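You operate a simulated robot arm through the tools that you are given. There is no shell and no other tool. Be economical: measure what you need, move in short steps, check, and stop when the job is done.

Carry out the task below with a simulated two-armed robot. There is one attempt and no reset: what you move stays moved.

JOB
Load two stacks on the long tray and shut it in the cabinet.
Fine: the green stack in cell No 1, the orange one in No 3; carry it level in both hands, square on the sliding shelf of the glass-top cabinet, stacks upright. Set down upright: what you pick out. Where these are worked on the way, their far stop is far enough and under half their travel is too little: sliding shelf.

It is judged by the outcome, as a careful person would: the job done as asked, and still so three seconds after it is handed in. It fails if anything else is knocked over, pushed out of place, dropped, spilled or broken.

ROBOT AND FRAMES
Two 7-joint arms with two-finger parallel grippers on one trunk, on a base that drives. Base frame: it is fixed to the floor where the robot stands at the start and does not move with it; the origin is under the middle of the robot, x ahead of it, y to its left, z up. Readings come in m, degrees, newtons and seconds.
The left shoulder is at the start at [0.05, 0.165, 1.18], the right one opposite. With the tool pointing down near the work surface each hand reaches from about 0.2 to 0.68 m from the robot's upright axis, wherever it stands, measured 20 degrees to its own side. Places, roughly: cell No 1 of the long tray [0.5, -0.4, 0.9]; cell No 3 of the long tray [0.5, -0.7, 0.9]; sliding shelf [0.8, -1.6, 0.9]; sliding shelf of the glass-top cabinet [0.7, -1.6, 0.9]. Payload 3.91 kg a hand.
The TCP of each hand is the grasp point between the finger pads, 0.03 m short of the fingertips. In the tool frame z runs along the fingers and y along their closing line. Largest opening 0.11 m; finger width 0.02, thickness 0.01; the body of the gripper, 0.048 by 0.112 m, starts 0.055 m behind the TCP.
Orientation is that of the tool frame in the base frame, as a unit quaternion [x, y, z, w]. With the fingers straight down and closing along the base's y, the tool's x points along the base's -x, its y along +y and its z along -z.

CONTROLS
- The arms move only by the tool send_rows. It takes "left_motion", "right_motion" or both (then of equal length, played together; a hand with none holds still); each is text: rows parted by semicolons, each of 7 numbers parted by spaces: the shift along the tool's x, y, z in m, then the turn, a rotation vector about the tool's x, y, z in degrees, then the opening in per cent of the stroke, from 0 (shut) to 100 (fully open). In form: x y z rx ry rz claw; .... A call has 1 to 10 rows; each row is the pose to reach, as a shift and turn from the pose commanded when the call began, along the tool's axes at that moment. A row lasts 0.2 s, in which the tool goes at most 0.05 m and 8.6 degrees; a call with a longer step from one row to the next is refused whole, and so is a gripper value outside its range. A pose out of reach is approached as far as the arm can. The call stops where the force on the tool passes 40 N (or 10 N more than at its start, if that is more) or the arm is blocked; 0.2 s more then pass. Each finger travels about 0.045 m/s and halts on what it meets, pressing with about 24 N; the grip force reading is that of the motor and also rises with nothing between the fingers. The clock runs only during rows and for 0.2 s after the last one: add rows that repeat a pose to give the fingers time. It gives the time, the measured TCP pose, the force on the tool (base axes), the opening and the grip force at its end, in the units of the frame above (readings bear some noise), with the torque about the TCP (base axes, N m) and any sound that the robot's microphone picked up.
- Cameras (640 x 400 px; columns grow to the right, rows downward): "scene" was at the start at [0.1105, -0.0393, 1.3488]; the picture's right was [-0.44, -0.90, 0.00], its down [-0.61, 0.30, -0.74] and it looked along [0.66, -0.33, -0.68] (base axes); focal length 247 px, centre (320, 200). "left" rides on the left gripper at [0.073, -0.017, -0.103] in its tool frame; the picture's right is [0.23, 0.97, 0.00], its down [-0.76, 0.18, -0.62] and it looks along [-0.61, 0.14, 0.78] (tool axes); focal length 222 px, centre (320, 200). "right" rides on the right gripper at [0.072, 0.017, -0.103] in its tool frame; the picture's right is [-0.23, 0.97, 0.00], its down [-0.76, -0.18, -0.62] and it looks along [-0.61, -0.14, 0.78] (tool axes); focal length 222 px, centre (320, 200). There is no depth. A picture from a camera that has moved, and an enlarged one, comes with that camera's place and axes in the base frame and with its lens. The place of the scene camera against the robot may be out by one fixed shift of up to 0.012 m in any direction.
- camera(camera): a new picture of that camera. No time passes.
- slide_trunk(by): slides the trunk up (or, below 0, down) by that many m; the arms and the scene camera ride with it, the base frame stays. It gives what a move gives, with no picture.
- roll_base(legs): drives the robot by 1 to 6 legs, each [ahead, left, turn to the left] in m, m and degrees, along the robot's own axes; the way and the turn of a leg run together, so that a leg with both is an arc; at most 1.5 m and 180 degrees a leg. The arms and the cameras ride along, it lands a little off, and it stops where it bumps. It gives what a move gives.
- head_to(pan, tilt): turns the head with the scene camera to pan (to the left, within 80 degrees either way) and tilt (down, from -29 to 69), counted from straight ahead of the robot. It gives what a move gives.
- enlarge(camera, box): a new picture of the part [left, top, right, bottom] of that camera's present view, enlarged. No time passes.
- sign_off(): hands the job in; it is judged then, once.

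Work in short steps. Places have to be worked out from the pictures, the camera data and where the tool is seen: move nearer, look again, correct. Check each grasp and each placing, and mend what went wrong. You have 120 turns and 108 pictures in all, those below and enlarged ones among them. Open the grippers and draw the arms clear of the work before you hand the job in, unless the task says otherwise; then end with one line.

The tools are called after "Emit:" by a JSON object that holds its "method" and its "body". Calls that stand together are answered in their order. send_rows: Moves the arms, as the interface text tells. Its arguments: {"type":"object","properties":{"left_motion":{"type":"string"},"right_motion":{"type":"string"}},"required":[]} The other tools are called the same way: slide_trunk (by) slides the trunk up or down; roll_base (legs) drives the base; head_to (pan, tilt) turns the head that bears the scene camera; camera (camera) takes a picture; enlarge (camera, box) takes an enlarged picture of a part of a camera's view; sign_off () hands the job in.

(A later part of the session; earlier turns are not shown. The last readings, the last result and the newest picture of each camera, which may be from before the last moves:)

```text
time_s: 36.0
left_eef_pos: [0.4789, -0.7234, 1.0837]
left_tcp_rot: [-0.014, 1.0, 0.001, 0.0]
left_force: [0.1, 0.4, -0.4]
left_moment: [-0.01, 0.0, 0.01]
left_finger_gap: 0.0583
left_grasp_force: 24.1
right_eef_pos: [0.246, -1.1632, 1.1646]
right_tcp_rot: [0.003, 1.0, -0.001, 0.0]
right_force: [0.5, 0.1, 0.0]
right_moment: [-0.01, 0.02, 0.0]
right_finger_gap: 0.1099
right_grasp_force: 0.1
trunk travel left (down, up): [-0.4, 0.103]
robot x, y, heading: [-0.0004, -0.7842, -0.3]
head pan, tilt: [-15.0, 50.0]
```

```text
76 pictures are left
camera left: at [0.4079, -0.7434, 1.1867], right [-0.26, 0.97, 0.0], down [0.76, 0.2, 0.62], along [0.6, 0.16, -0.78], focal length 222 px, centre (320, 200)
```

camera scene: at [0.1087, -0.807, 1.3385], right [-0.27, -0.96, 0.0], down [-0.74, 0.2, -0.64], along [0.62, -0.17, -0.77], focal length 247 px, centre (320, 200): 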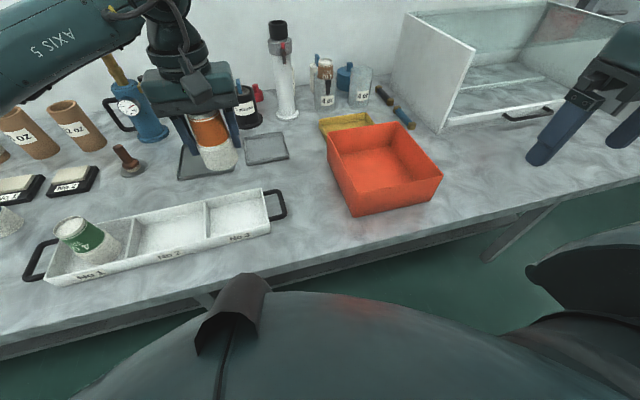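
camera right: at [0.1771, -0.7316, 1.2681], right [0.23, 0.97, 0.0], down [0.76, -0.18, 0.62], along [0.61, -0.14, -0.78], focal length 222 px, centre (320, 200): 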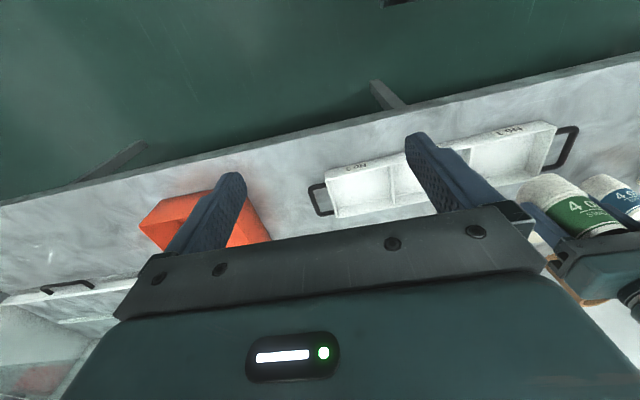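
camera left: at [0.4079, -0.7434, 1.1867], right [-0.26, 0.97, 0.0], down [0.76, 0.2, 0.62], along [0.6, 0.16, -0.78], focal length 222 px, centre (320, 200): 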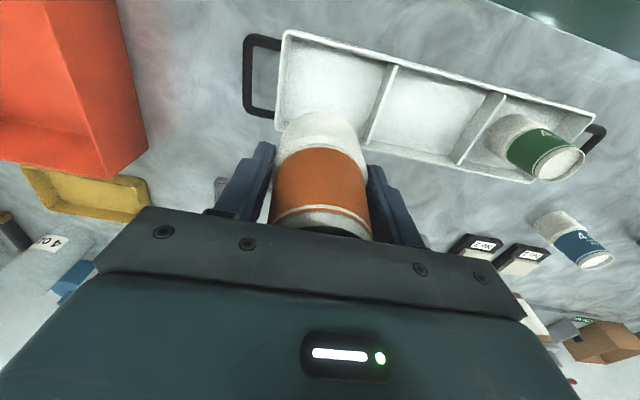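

Cell 3's centre works out at about (0.475,-0.713). I shift over it and lower to just above.

Emit:
{"method": "send_rows", "body": {"left_motion": "0.004 0.01 0.03 0 0 0 40; 0.004 0.01 0.07 0 0 0 40; 0.004 0.01 0.11 0 0 0 40; 0.004 0.01 0.13 0 0 0 40"}}

Emit:
{"method": "camera", "body": {"camera": "left"}}

Emit:
{"method": "enlarge", "body": {"camera": "scene", "box": [150, 130, 310, 270]}}

```text
time_s: 37.0
left_eef_pos: [0.4768, -0.7142, 0.954]
left_tcp_rot: [-0.015, 1.0, 0.0, 0.0]
left_force: [0.0, 0.3, -0.7]
left_moment: [0.0, -0.02, 0.02]
left_finger_gap: 0.0582
left_grasp_force: 23.8
right_eef_pos: [0.2452, -1.1624, 1.165]
right_tcp_rot: [0.003, 1.0, 0.0, 0.0]
right_force: [1.3, 0.5, 0.6]
right_moment: [0.05, 0.03, -0.01]
right_finger_gap: 0.11
right_grasp_force: 0.0
trunk travel left (down, up): [-0.4, 0.103]
robot x, y, heading: [-0.001, -0.7847, -0.4]
head pan, tilt: [-15.0, 50.0]
```

```text
75 pictures are left
camera left: at [0.404, -0.7336, 1.0566], right [-0.26, 0.97, 0.0], down [0.76, 0.2, 0.62], along [0.6, 0.16, -0.78], focal length 222 px, centre (320, 200)
```

left: 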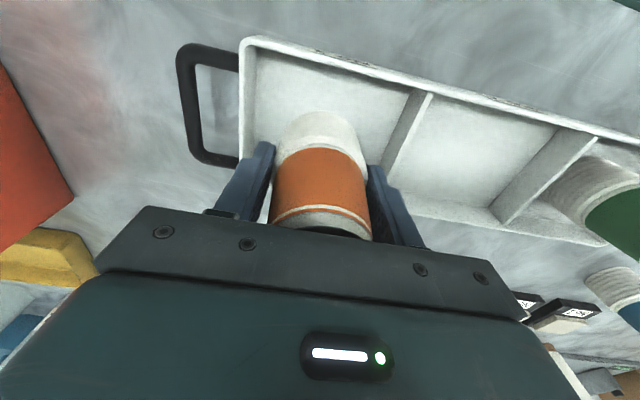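

```text
2.86 times, centred on (230, 200) of scene
camera zoom: at [0.1088, -0.8066, 1.3385], right [-0.27, -0.96, 0.0], down [-0.74, 0.2, -0.64], along [0.62, -0.17, -0.77], focal length 705 px, centre (577, 200)
```

zoom: 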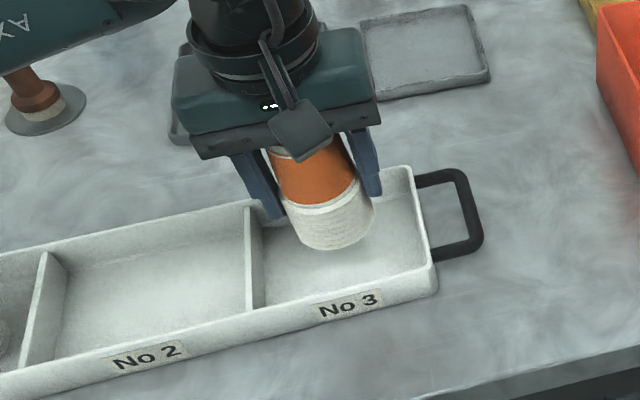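

Centred in the cell. I lower to contact.

Emit:
{"method": "send_rows", "body": {"left_motion": "0 0 0.025 0 0 0 40; 0 0 0.036 0 0 0 40; 0 0 0.04 0 0 0 40; 0 0 0.042 0 0 0 40; 0 0 0.044 0 0 0 40; 0 0 0.0455 0 0 0 40; 0 0 0.047 0 0 0 40; 0 0 0.0485 0 0 0 40"}}

```text
time_s: 38.8
left_eef_pos: [0.477, -0.7142, 0.9087]
left_tcp_rot: [-0.015, 1.0, -0.001, 0.003]
left_force: [-1.7, 1.6, 19.1]
left_moment: [0.17, 0.22, 0.02]
left_finger_gap: 0.0584
left_grasp_force: 23.9
right_eef_pos: [0.2445, -1.1621, 1.1651]
right_tcp_rot: [0.003, 1.0, 0.0, 0.002]
right_force: [-0.2, -1.5, 0.1]
right_moment: [0.0, 0.01, -0.01]
right_finger_gap: 0.11
right_grasp_force: 0.0
trunk travel left (down, up): [-0.4, 0.103]
robot x, y, heading: [-0.0012, -0.7855, -0.5]
head pan, tilt: [-15.0, 50.0]
```

Contact at 19 N. I release and rise.

Emit:
{"method": "send_rows", "body": {"left_motion": "0 0 -0.002 0 0 0 50; 0 0 -0.002 0 0 0 65; 0 0 -0.002 0 0 0 76; 0 0 -0.002 0 0 0 76; 0 0 -0.04 0 0 0 76; 0 0 -0.09 0 0 0 76; 0 0 -0.13 0 0 0 76; 0 0 -0.17 0 0 0 90; 0 0 -0.21 0 0 0 100; 0 0 -0.25 0 0 0 100"}}

Emit:
{"method": "camera", "body": {"camera": "scene"}}

Emit:
{"method": "head_to", "body": {"pan": -45, "tilt": 30}}

Emit:
{"method": "camera", "body": {"camera": "scene"}}

```text
time_s: 41.0
left_eef_pos: [0.4762, -0.7153, 1.1555]
left_tcp_rot: [-0.015, 1.0, -0.001, 0.0]
left_force: [0.2, 0.7, -0.9]
left_moment: [0.02, 0.0, 0.0]
left_finger_gap: 0.1103
left_grasp_force: 0.1
right_eef_pos: [0.2465, -1.1635, 1.1646]
right_tcp_rot: [0.004, 1.0, 0.0, 0.0]
right_force: [-0.6, -0.1, 0.1]
right_moment: [0.03, -0.03, 0.02]
right_finger_gap: 0.1099
right_grasp_force: 0.0
trunk travel left (down, up): [-0.4, 0.103]
robot x, y, heading: [0.0009, -0.7848, -0.2]
head pan, tilt: [-15.0, 50.0]
```

```text
73 pictures are left
camera scene: at [0.1084, -0.807, 1.3385], right [-0.27, -0.96, 0.0], down [-0.74, 0.2, -0.64], along [0.62, -0.17, -0.77], focal length 247 px, centre (320, 200)
```

scene: 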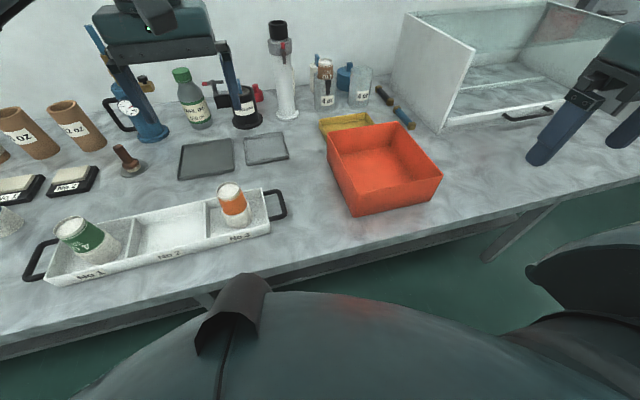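

```text
time_s: 42.0
left_eef_pos: [0.4754, -0.7154, 1.1555]
left_tcp_rot: [-0.015, 1.0, 0.0, 0.0]
left_force: [0.4, 0.7, -0.1]
left_moment: [-0.04, -0.04, -0.04]
left_finger_gap: 0.1098
left_grasp_force: 0.0
right_eef_pos: [0.248, -1.1629, 1.1651]
right_tcp_rot: [0.004, 1.0, 0.0, 0.0]
right_force: [-0.6, 0.2, -0.5]
right_moment: [-0.02, -0.03, 0.03]
right_finger_gap: 0.1099
right_grasp_force: 0.0
trunk travel left (down, up): [-0.4, 0.103]
robot x, y, heading: [-0.001, -0.782, -0.3]
head pan, tilt: [-45.0, 30.0]
```

```text
72 pictures are left
camera scene: at [0.098, -0.8506, 1.368], right [-0.71, -0.7, 0.0], down [-0.35, 0.36, -0.87], along [0.61, -0.62, -0.5], focal length 247 px, centre (320, 200)
```

scene: 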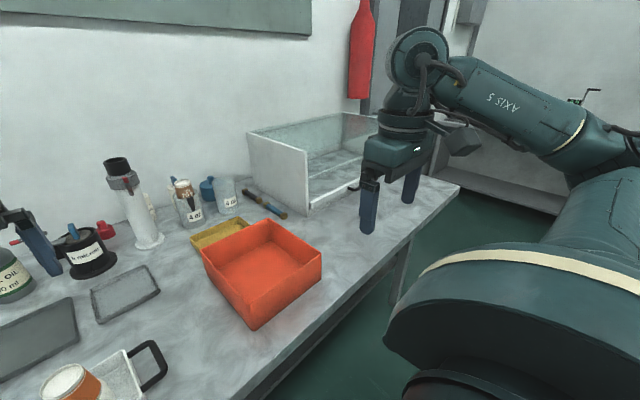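

Both stacks stand upright in cells 1 and 3. The cabinet faces the robot, with its front at about x=0.69 and a black handle near y=-1.65. I retract the left hand and drive over to inspect.

Emit:
{"method": "send_rows", "body": {"left_motion": "0.05 0 0 0 0 0 100; 0.1 0 0 0 0 0 100; 0.14 0.04 0 0 0 0 100"}}

Emit:
{"method": "roll_base", "body": {"legs": [[0, -0.82, 0]]}}

Emit:
{"method": "head_to", "body": {"pan": 0, "tilt": 40}}

Emit:
{"method": "camera", "body": {"camera": "scene"}}

```text
refused: row 3 steps farther than a row can; nothing moved
```

```text
time_s: 46.3
left_eef_pos: [0.471, -1.5309, 1.1542]
left_tcp_rot: [-0.015, 1.0, 0.0, 0.001]
left_force: [-1.0, 0.4, 1.3]
left_moment: [0.05, -0.04, -0.01]
left_finger_gap: 0.11
left_grasp_force: 0.0
right_eef_pos: [0.2421, -1.9802, 1.1646]
right_tcp_rot: [0.003, 1.0, 0.0, 0.0]
right_force: [0.5, 0.4, -0.2]
right_moment: [0.01, -0.01, -0.01]
right_finger_gap: 0.11
right_grasp_force: 0.1
trunk travel left (down, up): [-0.4, 0.103]
robot x, y, heading: [-0.0081, -1.5988, -0.5]
head pan, tilt: [-45.0, 30.0]
```

```text
time_s: 47.5
left_eef_pos: [0.4708, -1.5307, 1.1558]
left_tcp_rot: [-0.016, 1.0, 0.0, 0.001]
left_force: [0.4, -0.4, 0.2]
left_moment: [-0.01, 0.01, -0.02]
left_finger_gap: 0.1099
left_grasp_force: 0.0
right_eef_pos: [0.2424, -1.9798, 1.1649]
right_tcp_rot: [0.002, 1.0, 0.001, 0.0]
right_force: [-1.2, 0.3, 0.8]
right_moment: [-0.01, 0.0, -0.02]
right_finger_gap: 0.11
right_grasp_force: 0.0
trunk travel left (down, up): [-0.4, 0.103]
robot x, y, heading: [-0.0075, -1.5986, -0.3]
head pan, tilt: [0.0, 40.0]
```

```text
71 pictures are left
camera scene: at [0.1146, -1.6039, 1.3527], right [-0.01, -1.0, 0.0], down [-0.64, 0.0, -0.77], along [0.77, 0.0, -0.64], focal length 247 px, centre (320, 200)
```

scene: 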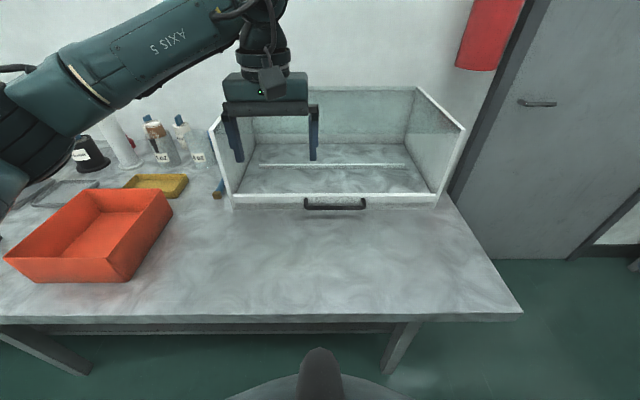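

The shelf handle is at about (0.65,-1.65), a bar along y. I zoom in on the cabinet.

Emit:
{"method": "enlarge", "body": {"camera": "scene", "box": [200, 80, 480, 255]}}

Emit:
{"method": "enlarge", "body": {"camera": "scene", "box": [280, 180, 390, 230]}}

Emit:
{"method": "camera", "body": {"camera": "left"}}

```text
2.29 times, centred on (340, 168) of scene
camera zoom: at [0.1146, -1.6039, 1.3527], right [-0.01, -1.0, 0.0], down [-0.64, 0.0, -0.77], along [0.77, 0.0, -0.64], focal length 564 px, centre (274, 274)
```

zoom: 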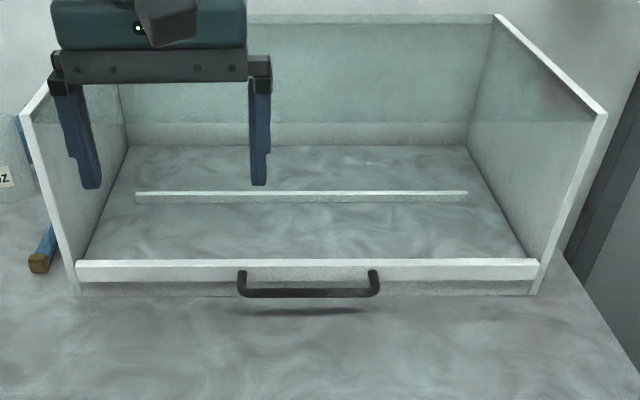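

```text
5.82 times, centred on (335, 205) of scene
camera zoom: at [0.1146, -1.6039, 1.3527], right [-0.01, -1.0, 0.0], down [-0.64, 0.0, -0.77], along [0.77, 0.0, -0.64], focal length 1435 px, centre (233, 171)
```

zoom: 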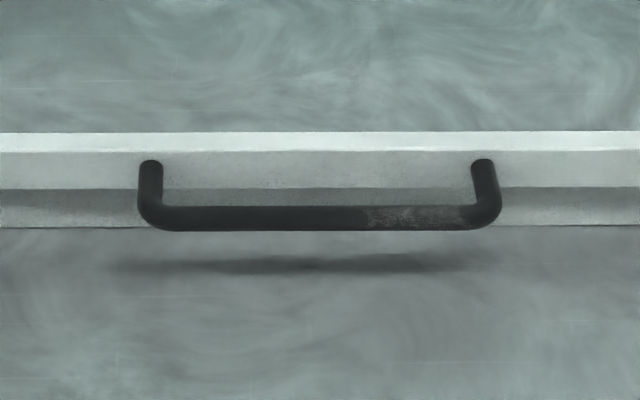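

```text
68 pictures are left
camera left: at [0.3993, -1.5506, 1.2567], right [-0.26, 0.97, 0.0], down [0.76, 0.2, 0.62], along [0.6, 0.16, -0.78], focal length 222 px, centre (320, 200)
```

left: 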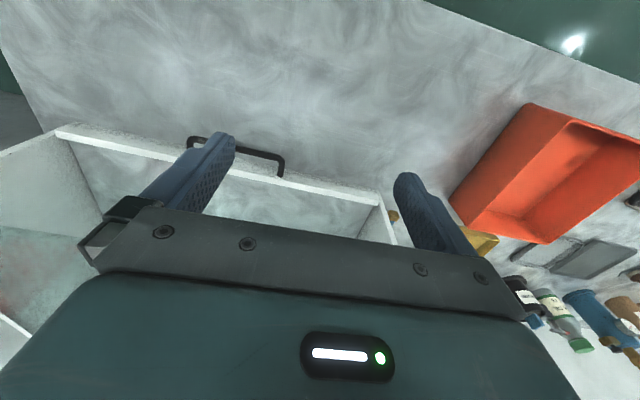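

The shelf front carries a bar handle at about x≈0.62, y -1.56..-1.73, z≈0.89. I'll use the right hand turned 90° to close along x, so I roll left for reach, retract the left hand and turn the right.

Emit:
{"method": "roll_base", "body": {"legs": [[0, 0.17, 0.4]]}}

Emit:
{"method": "send_rows", "body": {"left_motion": "0.03 0.01 0 0 0 0 100; 0.06 0.02 0 0 0 0 100; 0.09 0.04 0 0 0 0 100; 0.12 0.06 0 0 0 0 100; 0.14 0.08 0 0 0 0 100; 0.14 0.1 0 0 0 0 100; 0.14 0.12 0 0 0 0 100; 0.14 0.12 0 0 0 0 100; 0.14 0.12 0 0 0 0 100; 0.14 0.12 0 0 0 0 100", "right_motion": "-0.02 0.02 0 0 0 8.5 100; -0.04 0.04 0 0 0 17 100; -0.06 0.06 0 0 0 25.5 100; -0.09 0.08 0 0 0 34 100; -0.12 0.1 0 0 0 42.5 100; -0.15 0.12 0 0 0 51 100; -0.18 0.14 0 0 0 59 100; -0.2 0.15 0 0 0 67 100; -0.22 0.16 0 0 0 75 100; -0.24 0.16 0 0 0 83 100"}}

Emit:
{"method": "send_rows", "body": {"right_motion": "0 0.03 0.02 0 0 7 100; 0 0.06 0.05 0 0 7 100"}}

Emit:
{"method": "camera", "body": {"camera": "right"}}

Emit:
{"method": "camera", "body": {"camera": "scene"}}

```text
time_s: 48.9
left_eef_pos: [0.4714, -1.3569, 1.1538]
left_tcp_rot: [-0.02, 1.0, -0.001, 0.001]
left_force: [-0.1, 0.7, 0.9]
left_moment: [-0.04, -0.03, 0.02]
left_finger_gap: 0.11
left_grasp_force: 0.0
right_eef_pos: [0.245, -1.808, 1.166]
right_tcp_rot: [-0.001, 1.0, -0.001, 0.0]
right_force: [-0.3, 1.0, -0.1]
right_moment: [-0.04, 0.01, -0.02]
right_finger_gap: 0.1099
right_grasp_force: 0.0
trunk travel left (down, up): [-0.4, 0.103]
robot x, y, heading: [-0.0071, -1.4289, 0.4]
head pan, tilt: [0.0, 40.0]
```

```text
time_s: 51.1
left_eef_pos: [0.3272, -1.2439, 1.1554]
left_tcp_rot: [-0.018, 1.0, -0.001, 0.0]
left_force: [-0.2, 0.0, -0.5]
left_moment: [0.0, 0.02, -0.02]
left_finger_gap: 0.11
left_grasp_force: 0.0
right_eef_pos: [0.4853, -1.6472, 1.1647]
right_tcp_rot: [0.663, 0.748, 0.001, 0.001]
right_force: [0.1, 0.0, 0.2]
right_moment: [0.03, -0.01, 0.03]
right_finger_gap: 0.1099
right_grasp_force: 0.2
trunk travel left (down, up): [-0.4, 0.103]
robot x, y, heading: [-0.006, -1.4319, 0.1]
head pan, tilt: [0.0, 40.0]
```

```text
time_s: 51.7
left_eef_pos: [0.3266, -1.2449, 1.1562]
left_tcp_rot: [-0.018, 1.0, 0.0, 0.0]
left_force: [-0.7, 0.5, -0.8]
left_moment: [-0.01, -0.01, 0.02]
left_finger_gap: 0.1101
left_grasp_force: 0.0
right_eef_pos: [0.5419, -1.642, 1.1145]
right_tcp_rot: [0.708, 0.706, 0.001, 0.0]
right_force: [0.9, 0.2, -0.5]
right_moment: [0.0, -0.02, 0.01]
right_finger_gap: 0.11
right_grasp_force: 0.1
right hand out of reach, approached as far as the arm can: row 2
trunk travel left (down, up): [-0.4, 0.103]
robot x, y, heading: [-0.0052, -1.4294, 0.1]
head pan, tilt: [0.0, 40.0]
```

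```text
67 pictures are left
camera right: at [0.5589, -1.5721, 1.2181], right [0.97, -0.23, 0.0], down [-0.18, -0.76, 0.62], along [-0.14, -0.61, -0.78], focal length 222 px, centre (320, 200)
```

right: 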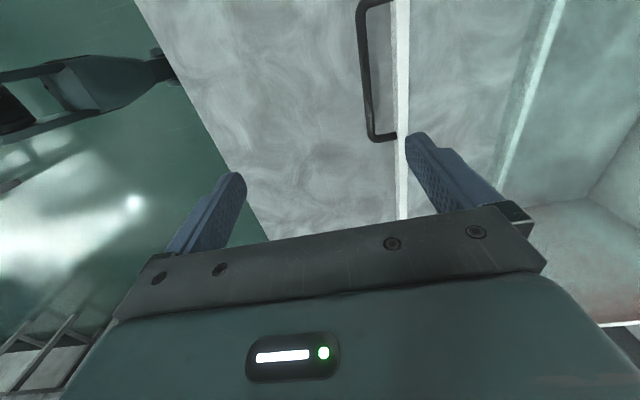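

```text
66 pictures are left
camera scene: at [0.1151, -1.433, 1.3527], right [0.0, -1.0, 0.0], down [-0.64, 0.0, -0.77], along [0.77, 0.0, -0.64], focal length 247 px, centre (320, 200)
```

scene: 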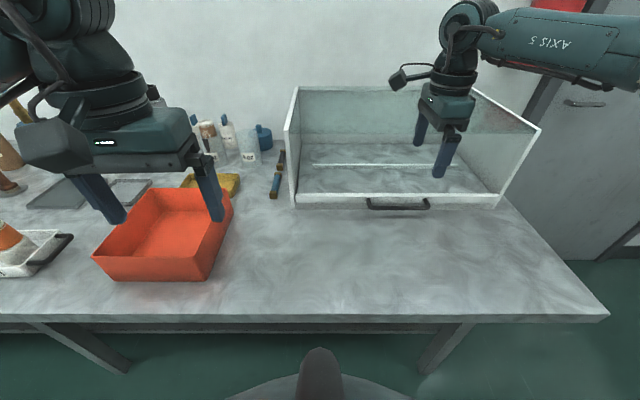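

From the right camera, the bar is at x≈0.609 (z≈0.89) with the lip face at x≈0.645. I narrow the fingers to about 30 mm and lower in front of it.

Emit:
{"method": "send_rows", "body": {"right_motion": "-0.004 0 0.04 0 0 0 70; -0.008 0.01 0.08 0 0 0 45; -0.008 0.03 0.11 0 0 0 28; -0.008 0.05 0.13 0 0 0 28; -0.008 0.067 0.14 0 0 0 28"}}

Emit:
{"method": "camera", "body": {"camera": "right"}}

Emit:
{"method": "enlarge", "body": {"camera": "scene", "box": [320, 120, 480, 230]}}

```text
time_s: 52.9
left_eef_pos: [0.3278, -1.2438, 1.1548]
left_tcp_rot: [-0.02, 1.0, 0.0, 0.0]
left_force: [-0.1, 1.4, 0.5]
left_moment: [-0.01, 0.03, 0.03]
left_finger_gap: 0.1098
left_grasp_force: 0.2
right_eef_pos: [0.548, -1.6798, 1.0001]
right_tcp_rot: [0.706, 0.708, 0.0, 0.001]
right_force: [0.3, 0.2, 0.0]
right_moment: [-0.02, 0.01, -0.01]
right_finger_gap: 0.0309
right_grasp_force: 0.0
right hand out of reach, approached as far as the arm can: row 2, 3, 4, 5
trunk travel left (down, up): [-0.4, 0.103]
robot x, y, heading: [-0.0052, -1.4308, 0.3]
head pan, tilt: [0.0, 40.0]
```

```text
65 pictures are left
camera right: at [0.5658, -1.6077, 1.1028], right [0.97, -0.23, 0.0], down [-0.18, -0.76, 0.62], along [-0.14, -0.61, -0.78], focal length 222 px, centre (320, 200)
```

right: 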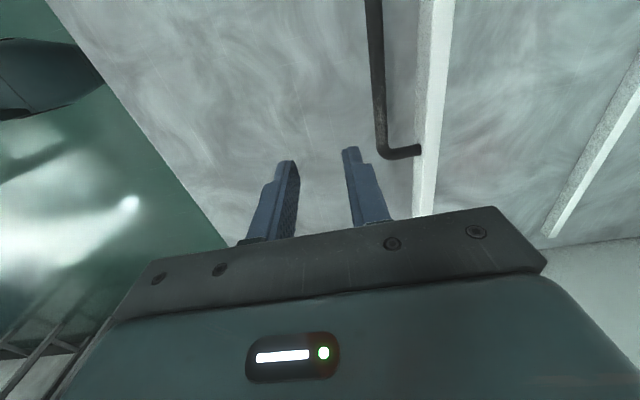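

```text
3.64 times, centred on (400, 175) of scene
camera zoom: at [0.115, -1.4327, 1.3527], right [0.0, -1.0, 0.0], down [-0.64, 0.0, -0.77], along [0.77, 0.0, -0.64], focal length 897 px, centre (29, 291)
```

zoom: 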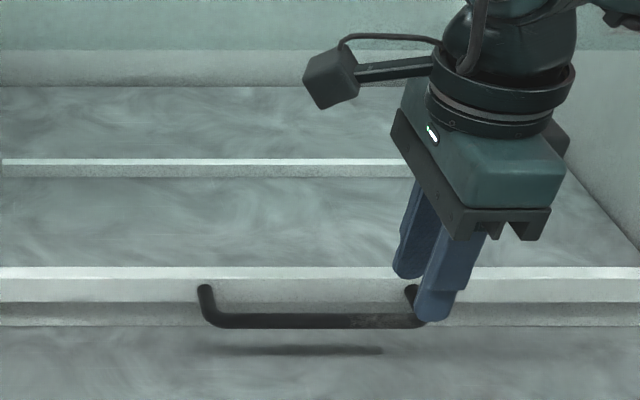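

Reach is limited by the wrist at this angle. By mirror of the orange pick, the hand works at about 0.07 to the side, so I roll right 0.14 and bring the hand back over the handle.

Emit:
{"method": "roll_base", "body": {"legs": [[0, -0.14, 0]]}}

Emit:
{"method": "send_rows", "body": {"right_motion": "0.045 0 0 0 0 0 28; 0.09 0 0 0 0 0 28; 0.13 0.01 0 0 0 0 28; 0.165 0.03 0 0 0 0 28; 0.165 0.06 0 0 0 0 28; 0.165 0.06 0 0 0 0 28"}}

```text
time_s: 54.2
left_eef_pos: [0.3283, -1.3814, 1.1557]
left_tcp_rot: [-0.018, 1.0, 0.0, 0.0]
left_force: [-0.2, -1.5, -0.6]
left_moment: [-0.02, 0.01, 0.0]
left_finger_gap: 0.1101
left_grasp_force: 0.1
right_eef_pos: [0.548, -1.8177, 0.9995]
right_tcp_rot: [0.707, 0.707, 0.0, -0.001]
right_force: [0.5, -0.9, -0.4]
right_moment: [0.03, 0.01, 0.01]
right_finger_gap: 0.0308
right_grasp_force: 0.1
trunk travel left (down, up): [-0.4, 0.103]
robot x, y, heading: [-0.0041, -1.5666, 0.2]
head pan, tilt: [0.0, 40.0]
```

```text
time_s: 55.6
left_eef_pos: [0.3272, -1.3807, 1.1562]
left_tcp_rot: [-0.018, 1.0, 0.0, -0.001]
left_force: [-0.2, 0.2, 0.0]
left_moment: [0.01, 0.04, -0.01]
left_finger_gap: 0.11
left_grasp_force: 0.0
right_eef_pos: [0.5025, -1.7437, 1.0308]
right_tcp_rot: [0.707, 0.707, 0.001, 0.0]
right_force: [-0.1, -0.3, 0.7]
right_moment: [-0.01, -0.05, 0.01]
right_finger_gap: 0.0308
right_grasp_force: 0.1
right hand out of reach, approached as far as the arm can: row 1, 2, 3, 4, 5, 6
trunk travel left (down, up): [-0.4, 0.103]
robot x, y, heading: [-0.008, -1.5693, 0.0]
head pan, tilt: [0.0, 40.0]
```

The arm is stuck in an awkward configuration. I retreat up and back, then approach again nearer the robot's midline.

Emit:
{"method": "send_rows", "body": {"right_motion": "0 -0.04 -0.02 0 0 0 28; 0 -0.08 -0.05 0 0 0 28; 0.03 -0.12 -0.08 0 0 0 28; 0.07 -0.12 -0.1 0 0 0 28; 0.1 -0.12 -0.1 0 0 0 28"}}

Emit:
{"method": "send_rows", "body": {"right_motion": "0 0.04 0 0 0 0 28; 0 0.08 0.02 0 0 0 28; 0 0.12 0.04 0 0 0 28; 0 0.16 0.06 0 0 0 28; 0 0.18 0.08 0 0 0 28; 0 0.19 0.11 0 0 0 28"}}

```text
refused: row 3 steps farther than a row can; nothing moved
```

```text
time_s: 57.0
left_eef_pos: [0.3277, -1.3818, 1.155]
left_tcp_rot: [-0.018, 1.0, 0.0, -0.001]
left_force: [-0.5, -0.3, -0.4]
left_moment: [0.01, 0.0, 0.0]
left_finger_gap: 0.1101
left_grasp_force: 0.0
right_eef_pos: [0.5473, -1.8231, 0.9901]
right_tcp_rot: [0.707, 0.707, 0.0, 0.001]
right_force: [0.9, -0.1, -0.7]
right_moment: [-0.02, -0.01, 0.0]
right_finger_gap: 0.0309
right_grasp_force: 0.1
right hand out of reach, approached as far as the arm can: row 1, 2, 3, 4, 5, 6
trunk travel left (down, up): [-0.4, 0.103]
robot x, y, heading: [-0.003, -1.5684, 0.0]
head pan, tilt: [0.0, 40.0]
```

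The first call was refused, so the second ran from the wrong spot; nothing was touched. I retreat properly this time.

Emit:
{"method": "send_rows", "body": {"right_motion": "0 -0.03 -0.03 0 0 0 28; 0 -0.06 -0.06 0 0 0 28; 0 -0.09 -0.09 0 0 0 28; 0.02 -0.12 -0.11 0 0 0 28; 0.05 -0.14 -0.12 0 0 0 28; 0.09 -0.15 -0.12 0 0 0 28; 0.13 -0.15 -0.12 0 0 0 28; 0.17 -0.15 -0.12 0 0 0 28"}}

```text
time_s: 58.8
left_eef_pos: [0.3281, -1.3829, 1.1545]
left_tcp_rot: [-0.018, 1.0, 0.0, 0.0]
left_force: [0.0, 0.3, 0.0]
left_moment: [0.02, 0.0, -0.05]
left_finger_gap: 0.1101
left_grasp_force: 0.1
right_eef_pos: [0.3932, -1.6674, 1.1081]
right_tcp_rot: [0.708, 0.706, 0.001, 0.0]
right_force: [0.4, 0.4, -0.4]
right_moment: [0.0, -0.02, -0.02]
right_finger_gap: 0.031
right_grasp_force: 0.1
right hand out of reach, approached as far as the arm can: row 8
trunk travel left (down, up): [-0.4, 0.103]
robot x, y, heading: [-0.0056, -1.5666, 0.2]
head pan, tilt: [0.0, 40.0]
```

The right wrist limits here, but the left worked with this turn at about +0.07 to its side. I send the right hand back to its parking pose, unturned, and turn the left by -90° for this grip.

Emit:
{"method": "send_rows", "body": {"left_motion": "0 0 0 0 0 -8.5 100; 0 0 0 0 0 -17 90; 0 0 0 0 0 -25.5 80; 0 0 0 0 0 -34 70; 0 0 0 0 0 -42.5 60; 0 0 0 0 0 -51 50; 0 0 0 0 0 -59.5 40; 0 0 0 0 0 -68 28; 0 0 0 0 0 -76 28; 0 0 0 0 0 -84 28", "right_motion": "-0.03 -0.01 -0.01 0 0 -8.5 50; -0.06 -0.03 -0.02 0 0 -17 100; -0.09 -0.05 -0.03 0 0 -25.5 100; -0.12 -0.07 -0.04 0 0 -34 100; -0.15 -0.09 -0.05 0 0 -42.5 100; -0.18 -0.11 -0.05 0 0 -51 100; -0.21 -0.13 -0.05 0 0 -59.5 100; -0.24 -0.14 -0.05 0 0 -68 100; -0.26 -0.14 -0.05 0 0 -76.5 100; -0.28 -0.14 -0.05 0 0 -85 100"}}

Emit:
{"method": "send_rows", "body": {"left_motion": "0 0 0 0 0 -4 28; 0 0 0 0 0 -4 28", "right_motion": "0 0 0 0 0 -5 100; 0 0 0 0 0 -5 100"}}

Emit:
{"method": "roll_base", "body": {"legs": [[0, -0.16, 0]]}}

```text
time_s: 61.0
left_eef_pos: [0.3269, -1.3812, 1.1558]
left_tcp_rot: [-0.684, 0.729, -0.001, 0.0]
left_force: [-0.5, -0.6, -0.2]
left_moment: [-0.01, -0.02, -0.01]
left_finger_gap: 0.0309
left_grasp_force: 0.1
right_eef_pos: [0.2492, -1.9455, 1.1566]
right_tcp_rot: [0.043, 0.999, 0.0, 0.001]
right_force: [-0.9, -0.2, -0.2]
right_moment: [0.01, -0.02, -0.06]
right_finger_gap: 0.11
right_grasp_force: 0.0
trunk travel left (down, up): [-0.4, 0.103]
robot x, y, heading: [-0.0083, -1.5662, -0.0]
head pan, tilt: [0.0, 40.0]
```

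```text
time_s: 61.6
left_eef_pos: [0.3269, -1.382, 1.1562]
left_tcp_rot: [0.708, -0.706, -0.001, 0.0]
left_force: [0.9, -0.6, 0.0]
left_moment: [0.01, -0.03, 0.04]
left_finger_gap: 0.0308
left_grasp_force: 0.0
right_eef_pos: [0.2493, -1.9456, 1.157]
right_tcp_rot: [-0.001, 1.0, 0.0, 0.0]
right_force: [-0.5, -1.3, 0.3]
right_moment: [0.01, 0.01, -0.04]
right_finger_gap: 0.1099
right_grasp_force: 0.0
trunk travel left (down, up): [-0.4, 0.103]
robot x, y, heading: [-0.0037, -1.5695, -0.1]
head pan, tilt: [0.0, 40.0]
```

```text
time_s: 63.1
left_eef_pos: [0.328, -1.5422, 1.156]
left_tcp_rot: [0.707, -0.707, 0.0, 0.001]
left_force: [-0.2, 0.2, -0.1]
left_moment: [0.02, 0.04, -0.01]
left_finger_gap: 0.0309
left_grasp_force: 0.2
right_eef_pos: [0.2477, -2.1062, 1.157]
right_tcp_rot: [0.0, 1.0, 0.001, 0.0]
right_force: [-1.1, -0.5, -0.1]
right_moment: [0.04, 0.0, -0.04]
right_finger_gap: 0.1101
right_grasp_force: 0.0
trunk travel left (down, up): [-0.4, 0.103]
robot x, y, heading: [-0.0065, -1.7284, 0.2]
head pan, tilt: [0.0, 40.0]
```

Left hand at (0.328,-1.542). I move it out above the handle.

Emit:
{"method": "send_rows", "body": {"left_motion": "0.01 -0.03 0.02 0 0 0 28; 0.02 -0.07 0.035 0 0 0 28; 0.03 -0.11 0.05 0 0 0 28; 0.04 -0.15 0.07 0 0 0 28; 0.05 -0.185 0.09 0 0 0 28; 0.065 -0.215 0.11 0 0 0 28; 0.08 -0.245 0.13 0 0 0 28; 0.095 -0.265 0.15 0 0 0 28; 0.105 -0.275 0.155 0 0 0 28"}}

Emit:
{"method": "camera", "body": {"camera": "left"}}

Emit:
{"method": "camera", "body": {"camera": "scene"}}

```text
time_s: 65.1
left_eef_pos: [0.5931, -1.64, 1.0037]
left_tcp_rot: [0.709, -0.706, -0.003, 0.0]
left_force: [-35.0, 12.4, 8.0]
left_moment: [-1.32, -3.73, -0.17]
left_finger_gap: 0.0308
left_grasp_force: 0.0
right_eef_pos: [0.2429, -2.104, 1.1599]
right_tcp_rot: [-0.001, 1.0, 0.0, 0.003]
right_force: [0.4, 0.0, -0.3]
right_moment: [0.01, -0.02, -0.01]
right_finger_gap: 0.11
right_grasp_force: 0.1
trunk travel left (down, up): [-0.4, 0.103]
robot x, y, heading: [-0.0074, -1.7292, -0.0]
head pan, tilt: [0.0, 40.0]
stopped in row 9 (left hand): the force on the tool passed its limit (the readings are from after the stop); the commanded pose is now the measured one
```

```text
63 pictures are left
camera left: at [0.6106, -1.7139, 1.1064], right [-0.97, -0.23, 0.0], down [-0.18, 0.76, 0.63], along [-0.15, 0.61, -0.78], focal length 222 px, centre (320, 200)
```

left: 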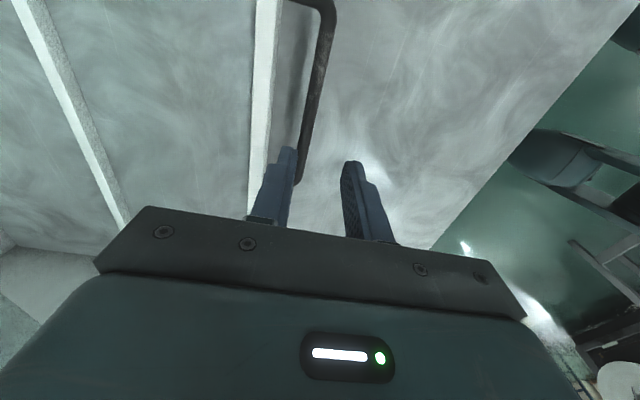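

```text
62 pictures are left
camera scene: at [0.1073, -1.7282, 1.3536], right [0.0, -1.0, 0.0], down [-0.64, 0.0, -0.77], along [0.77, 0.0, -0.64], focal length 247 px, centre (320, 200)
```

scene: 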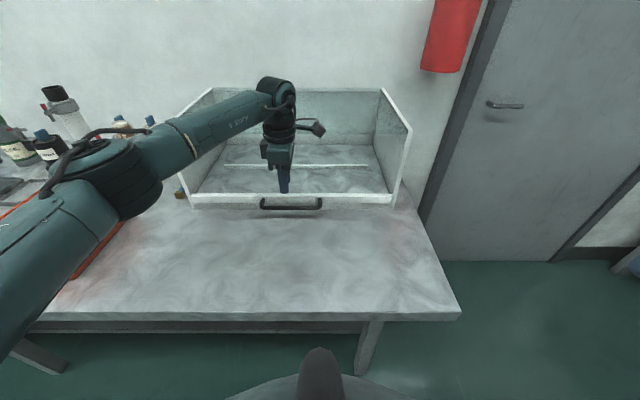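

The hand touched something at z≈1.11, which matches the gripper body meeting the glass top's front edge. I back off, go lower so the wide body passes under that edge, then move forward.

Emit:
{"method": "send_rows", "body": {"left_motion": "0 0.02 -0.003 0 0 0 28; 0 0.04 0 0 0 0 28; 0 0.04 0.035 0 0 0 28; 0 0.04 0.068 0 0 0 28"}}

Emit:
{"method": "camera", "body": {"camera": "left"}}

Emit:
{"method": "enlarge", "body": {"camera": "scene", "box": [180, 70, 420, 220]}}

```text
time_s: 66.1
left_eef_pos: [0.5603, -1.6419, 0.9325]
left_tcp_rot: [0.709, -0.705, -0.005, 0.002]
left_force: [-0.4, 0.0, -0.1]
left_moment: [0.02, -0.03, -0.02]
left_finger_gap: 0.0308
left_grasp_force: 0.1
right_eef_pos: [0.2498, -2.1046, 1.157]
right_tcp_rot: [0.0, 1.0, 0.0, -0.001]
right_force: [-0.2, -0.3, 0.2]
right_moment: [0.03, 0.04, 0.01]
right_finger_gap: 0.1101
right_grasp_force: 0.1
trunk travel left (down, up): [-0.4, 0.103]
robot x, y, heading: [-0.0089, -1.7287, -0.1]
head pan, tilt: [0.0, 40.0]
```

```text
61 pictures are left
camera left: at [0.5776, -1.7147, 1.034], right [-0.97, -0.23, 0.01], down [-0.18, 0.76, 0.63], along [-0.15, 0.61, -0.78], focal length 222 px, centre (320, 200)
```

left: 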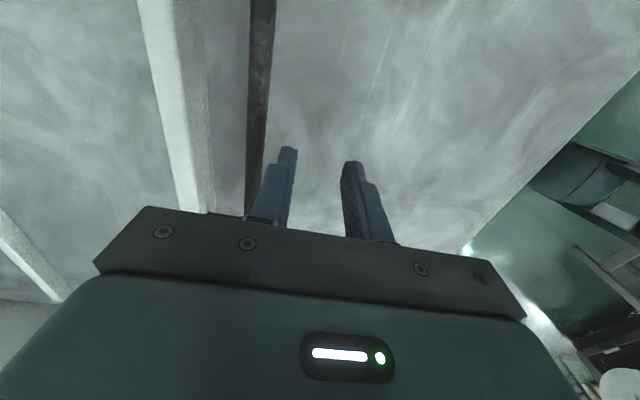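

```text
2.67 times, centred on (300, 145) of scene
camera zoom: at [0.1145, -1.7297, 1.3527], right [0.0, -1.0, 0.0], down [-0.64, 0.0, -0.77], along [0.77, 0.0, -0.64], focal length 658 px, centre (373, 347)
```

zoom: 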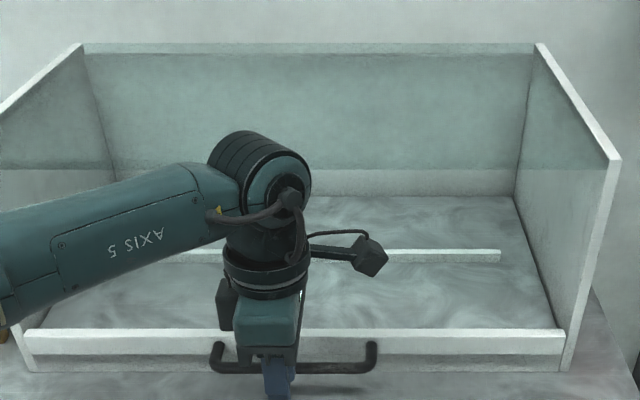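

The bar is at x≈0.6045. To keep the wrist clear of the glass I tilt the hand 8° (wrist back) while moving forward above the bar.

Emit:
{"method": "send_rows", "body": {"left_motion": "0 0 -0.005 4 0 0 28; 0 0 -0.005 8 0 0 28; 0.002 -0.02 -0.005 8 0 0 28; 0.004 -0.035 -0.005 8 0 0 28; 0.004 -0.044 -0.005 8 0 0 28"}}

Emit:
{"method": "camera", "body": {"camera": "left"}}

Emit:
{"method": "enlarge", "body": {"camera": "scene", "box": [230, 140, 350, 220]}}

```text
time_s: 67.3
left_eef_pos: [0.6032, -1.6459, 0.9384]
left_tcp_rot: [0.706, -0.705, 0.044, -0.049]
left_force: [-0.8, -0.4, -0.3]
left_moment: [0.0, 0.03, -0.01]
left_finger_gap: 0.0304
left_grasp_force: 0.1
right_eef_pos: [0.2486, -2.1051, 1.1575]
right_tcp_rot: [0.0, 1.0, 0.0, 0.0]
right_force: [0.0, -0.5, -0.4]
right_moment: [0.02, 0.01, -0.01]
right_finger_gap: 0.1099
right_grasp_force: 0.0
trunk travel left (down, up): [-0.4, 0.103]
robot x, y, heading: [-0.0075, -1.726, -0.0]
head pan, tilt: [0.0, 40.0]
```

```text
59 pictures are left
camera left: at [0.6063, -1.7199, 1.0405], right [-0.96, -0.23, -0.13], down [-0.26, 0.76, 0.6], along [-0.04, 0.61, -0.79], focal length 222 px, centre (320, 200)
```

left: 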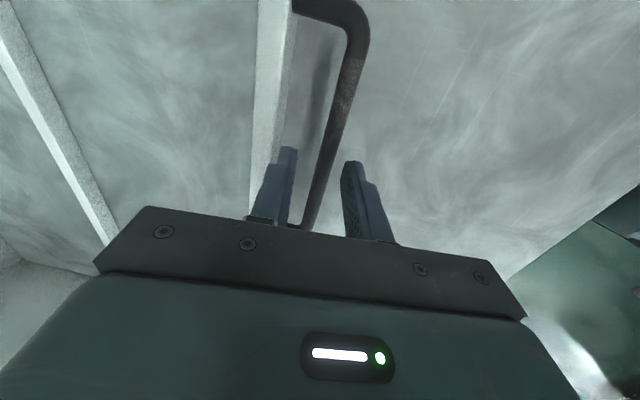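

```text
5.00 times, centred on (290, 180) of scene
camera zoom: at [0.1143, -1.7299, 1.3527], right [0.0, -1.0, 0.0], down [-0.64, 0.0, -0.77], along [0.77, 0.0, -0.64], focal length 1234 px, centre (470, 300)
```

zoom: 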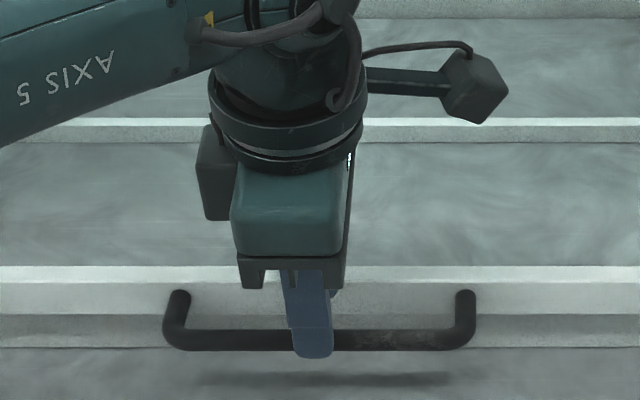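

The bar lies between the fingers. I go straight down to z≈0.893 and close.

Emit:
{"method": "send_rows", "body": {"left_motion": "0 0.003 0.02 0 0 0 28; 0 0.006 0.045 0 0 0 28; 0 0.006 0.045 0 0 0 10; 0 0.006 0.045 0 0 0 5; 0 0.006 0.045 0 0 0 5"}}

Emit:
{"method": "camera", "body": {"camera": "left"}}

```text
time_s: 68.5
left_eef_pos: [0.6031, -1.6458, 0.8923]
left_tcp_rot: [0.707, -0.704, 0.044, -0.048]
left_force: [4.4, 0.5, -0.5]
left_moment: [-0.11, -0.02, 0.14]
left_finger_gap: 0.0117
left_grasp_force: 44.7
right_eef_pos: [0.2482, -2.1049, 1.1575]
right_tcp_rot: [0.0, 1.0, 0.001, 0.001]
right_force: [0.7, -0.6, 0.3]
right_moment: [0.04, 0.03, 0.01]
right_finger_gap: 0.1103
right_grasp_force: 0.1
trunk travel left (down, up): [-0.4, 0.103]
robot x, y, heading: [-0.0084, -1.7262, -0.3]
head pan, tilt: [0.0, 40.0]
```

```text
57 pictures are left
camera left: at [0.6065, -1.7197, 0.9953], right [-0.96, -0.23, -0.13], down [-0.26, 0.76, 0.6], along [-0.04, 0.61, -0.79], focal length 222 px, centre (320, 200)
```

left: 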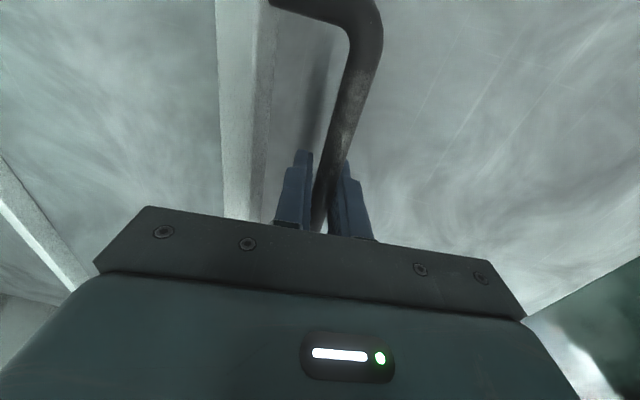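

The handle is gripped (11.7 mm). I pull toward -x.

Emit:
{"method": "send_rows", "body": {"left_motion": "0 0.015 -0.002 0 0 0 5; 0 0.03 -0.004 0 0 0 5; 0 0.045 -0.0063 0 0 0 5; 0 0.06 -0.0084 0 0 0 5; 0 0.075 -0.0105 0 0 0 5; 0 0.09 -0.0126 0 0 0 5"}}

Emit:
{"method": "camera", "body": {"camera": "scene"}}

```text
time_s: 69.9
left_eef_pos: [0.5107, -1.6455, 0.8922]
left_tcp_rot: [0.707, -0.704, 0.045, -0.05]
left_force: [0.6, 3.7, 6.4]
left_moment: [-0.1, 0.01, 0.15]
left_finger_gap: 0.0118
left_grasp_force: 44.9
right_eef_pos: [0.2472, -2.1061, 1.1571]
right_tcp_rot: [0.0, 1.0, 0.0, 0.002]
right_force: [0.0, 0.4, 0.1]
right_moment: [-0.01, 0.05, 0.02]
right_finger_gap: 0.1102
right_grasp_force: 0.0
trunk travel left (down, up): [-0.4, 0.103]
robot x, y, heading: [-0.0049, -1.7342, 0.0]
head pan, tilt: [0.0, 40.0]
```

```text
56 pictures are left
camera scene: at [0.1137, -1.7295, 1.3528], right [0.0, -1.0, 0.0], down [-0.64, 0.0, -0.77], along [0.77, 0.0, -0.64], focal length 247 px, centre (320, 200)
```

scene: 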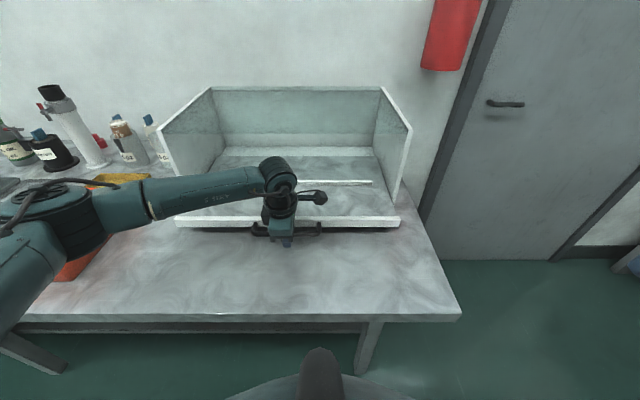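

The shelf slides with its back bar. I keep pulling.

Emit:
{"method": "send_rows", "body": {"left_motion": "0 0.02 -0.0028 0 0 0 5; 0 0.04 -0.0056 0 0 0 5; 0 0.06 -0.0084 0 0 0 5; 0 0.08 -0.0112 0 0 0 5; 0 0.1 -0.014 0 0 0 5; 0 0.115 -0.016 0 0 0 5"}}

Emit:
{"method": "camera", "body": {"camera": "scene"}}

```text
time_s: 71.3
left_eef_pos: [0.3947, -1.6453, 0.892]
left_tcp_rot: [0.707, -0.704, 0.043, -0.047]
left_force: [-0.4, -5.2, -14.6]
left_moment: [-1.25, -0.07, 0.08]
left_finger_gap: 0.0116
left_grasp_force: 44.7
right_eef_pos: [0.2489, -2.105, 1.157]
right_tcp_rot: [0.001, 1.0, 0.0, 0.0]
right_force: [0.5, 0.2, -0.4]
right_moment: [-0.03, 0.0, 0.0]
right_finger_gap: 0.1101
right_grasp_force: 0.0
trunk travel left (down, up): [-0.4, 0.103]
robot x, y, heading: [-0.0037, -1.7257, 0.1]
head pan, tilt: [0.0, 40.0]
```

```text
55 pictures are left
camera scene: at [0.1152, -1.73, 1.3524], right [0.0, -1.0, 0.0], down [-0.64, 0.0, -0.77], along [0.77, 0.0, -0.64], focal length 247 px, centre (320, 200)
```

scene: 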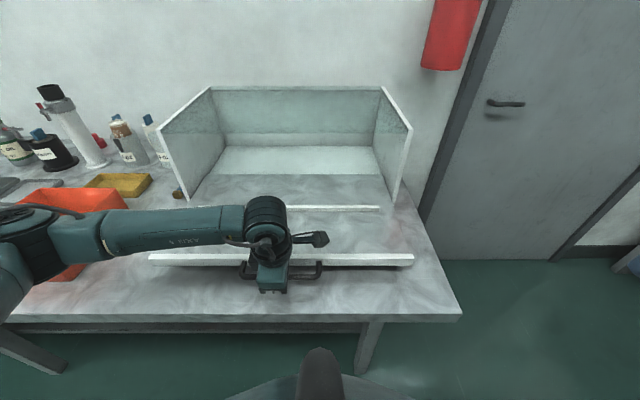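

The shelf is out 0.21 m and its trough (front lip to back bar) is clear of the glass. I pull a bit more to find the stop.

Emit:
{"method": "send_rows", "body": {"left_motion": "0 0.01 -0.0014 0 0 0 5; 0 0.02 -0.0028 0 0 0 5; 0 0.03 -0.0042 0 0 0 5; 0 0.04 -0.0056 0 0 0 5"}}

```text
time_s: 72.3
left_eef_pos: [0.3551, -1.6459, 0.8927]
left_tcp_rot: [0.707, -0.704, 0.043, -0.048]
left_force: [3.5, -4.1, -19.2]
left_moment: [-0.49, -0.09, 0.09]
left_finger_gap: 0.0115
left_grasp_force: 45.2
right_eef_pos: [0.2497, -2.1056, 1.156]
right_tcp_rot: [-0.001, 1.0, 0.0, -0.001]
right_force: [0.9, -0.4, -0.2]
right_moment: [-0.01, -0.03, 0.0]
right_finger_gap: 0.1099
right_grasp_force: 0.0
trunk travel left (down, up): [-0.4, 0.103]
robot x, y, heading: [-0.0088, -1.7285, 0.0]
head pan, tilt: [0.0, 40.0]
```

Out 0.25 m with no hard stop yet. I look at how the shelf lies.

Emit:
{"method": "enlarge", "body": {"camera": "scene", "box": [130, 80, 450, 300]}}

```text
1.82 times, centred on (290, 190) of scene
camera zoom: at [0.1159, -1.73, 1.3524], right [0.0, -1.0, 0.0], down [-0.64, 0.0, -0.77], along [0.77, 0.0, -0.64], focal length 448 px, centre (374, 218)
```

zoom: 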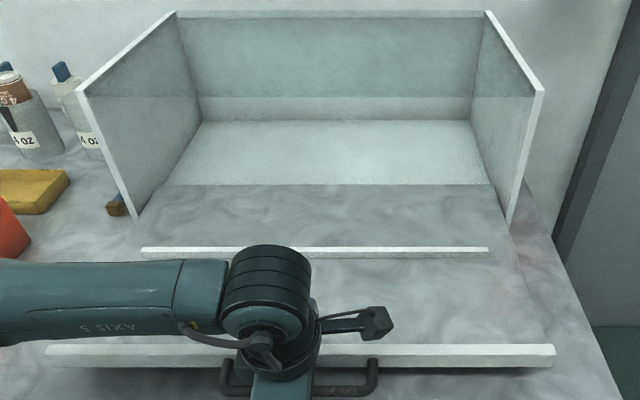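

The shelf is well past half its travel, and its trough is centred around (0.50,-1.643). I release the handle and rise straight up.

Emit:
{"method": "send_rows", "body": {"left_motion": "0 0 0 0 0 0 28; 0 0 0 0 0 0 28; 0 0 0 0 0 0 28; 0 -0.006 -0.04 0 0 0 28; 0 -0.012 -0.085 0 0 0 28; 0 -0.015 -0.13 0 0 0 28; 0 -0.015 -0.17 0 0 0 50; 0 -0.015 -0.2 -4 0 0 80; 0 -0.015 -0.23 -8 0 0 100"}}

Emit:
{"method": "camera", "body": {"camera": "scene"}}

```text
time_s: 74.3
left_eef_pos: [0.3404, -1.649, 1.1236]
left_tcp_rot: [0.708, -0.706, -0.006, 0.0]
left_force: [-1.0, 0.4, -0.4]
left_moment: [0.0, 0.0, 0.02]
left_finger_gap: 0.0992
left_grasp_force: 0.0
right_eef_pos: [0.2493, -2.1045, 1.1565]
right_tcp_rot: [0.0, 1.0, -0.001, 0.0]
right_force: [0.4, 0.0, 0.2]
right_moment: [-0.01, -0.02, -0.05]
right_finger_gap: 0.1101
right_grasp_force: 0.0
trunk travel left (down, up): [-0.4, 0.103]
robot x, y, heading: [-0.0081, -1.7295, 0.2]
head pan, tilt: [0.0, 40.0]
```

```text
53 pictures are left
camera scene: at [0.1141, -1.73, 1.3527], right [0.0, -1.0, 0.0], down [-0.64, 0.0, -0.77], along [0.77, 0.0, -0.64], focal length 247 px, centre (320, 200)
```

scene: 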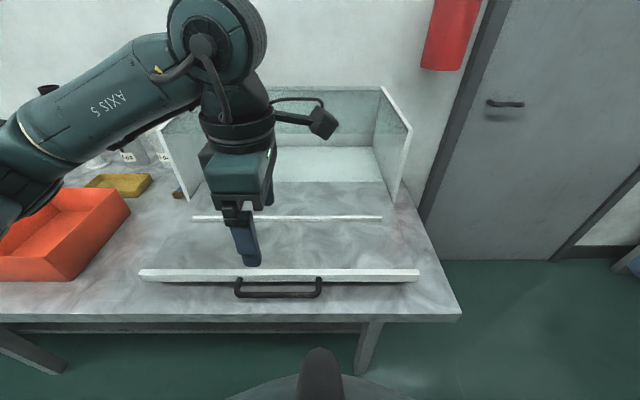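

The shelf stays out. I turn the left hand back, spread it out to its side, then drive back to the tray.

Emit:
{"method": "send_rows", "body": {"left_motion": "-0.02 0 0 0 0 8.5 100; -0.04 0 -0.01 0 0 17 100; -0.06 0 -0.02 0 0 25.5 100; -0.08 0 -0.03 0 0 34 100; -0.1 0 -0.04 0 0 42.5 100; -0.12 0 -0.05 0 0 51 100; -0.14 0 -0.05 0 0 59.5 100; -0.16 0 -0.05 0 0 68 100; -0.18 0 -0.05 0 0 76.5 100; -0.19 0 -0.05 0 0 85 100"}}

Emit:
{"method": "roll_base", "body": {"legs": [[0, 1.15, 0]]}}

Emit:
{"method": "head_to", "body": {"pan": 0, "tilt": 50}}

Emit:
{"method": "camera", "body": {"camera": "scene"}}

```text
time_s: 76.5
left_eef_pos: [0.3394, -1.4588, 1.1749]
left_tcp_rot: [-0.045, 0.999, 0.004, -0.004]
left_force: [0.5, 0.3, -0.3]
left_moment: [0.01, -0.01, 0.0]
left_finger_gap: 0.1101
left_grasp_force: 0.1
right_eef_pos: [0.2479, -2.1055, 1.1572]
right_tcp_rot: [0.0, 1.0, -0.001, 0.0]
right_force: [0.0, 0.3, 0.4]
right_moment: [-0.01, -0.03, -0.01]
right_finger_gap: 0.1097
right_grasp_force: 0.1
trunk travel left (down, up): [-0.4, 0.103]
robot x, y, heading: [-0.0069, -1.7285, -0.0]
head pan, tilt: [0.0, 40.0]
```

```text
time_s: 82.3
left_eef_pos: [0.3399, -0.3274, 1.1738]
left_tcp_rot: [-0.045, 0.999, 0.003, -0.003]
left_force: [-0.4, -0.2, 0.1]
left_moment: [0.01, -0.02, -0.05]
left_finger_gap: 0.1101
left_grasp_force: 0.0
right_eef_pos: [0.2496, -0.9748, 1.1576]
right_tcp_rot: [0.0, 1.0, 0.0, 0.0]
right_force: [-0.6, -0.3, -0.8]
right_moment: [-0.01, 0.02, 0.01]
right_finger_gap: 0.1101
right_grasp_force: 0.1
trunk travel left (down, up): [-0.4, 0.103]
robot x, y, heading: [-0.0067, -0.596, 0.1]
head pan, tilt: [0.0, 40.0]
```

```text
time_s: 83.0
left_eef_pos: [0.3405, -0.3268, 1.1748]
left_tcp_rot: [-0.045, 0.999, 0.003, -0.004]
left_force: [0.0, 0.3, -0.3]
left_moment: [-0.01, -0.03, 0.01]
left_finger_gap: 0.1098
left_grasp_force: 0.0
right_eef_pos: [0.2502, -0.9732, 1.1576]
right_tcp_rot: [0.001, 1.0, 0.0, 0.0]
right_force: [-0.5, 1.2, 0.0]
right_moment: [0.0, 0.0, -0.02]
right_finger_gap: 0.1099
right_grasp_force: 0.0
trunk travel left (down, up): [-0.4, 0.103]
robot x, y, heading: [-0.0059, -0.5987, 0.1]
head pan, tilt: [0.0, 50.0]
```

```text
52 pictures are left
camera scene: at [0.1068, -0.5982, 1.3386], right [0.0, -1.0, 0.0], down [-0.77, 0.0, -0.64], along [0.64, 0.0, -0.77], focal length 247 px, centre (320, 200)
```

scene: 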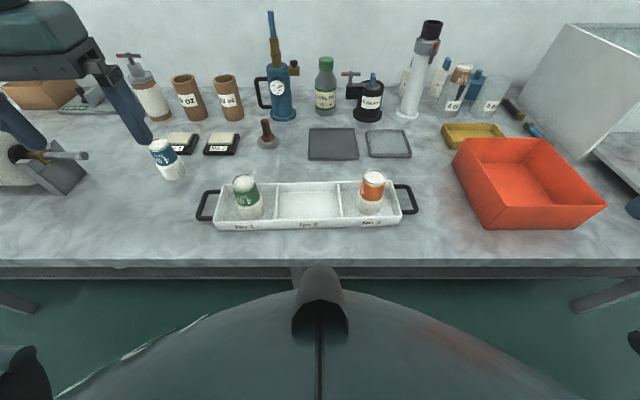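

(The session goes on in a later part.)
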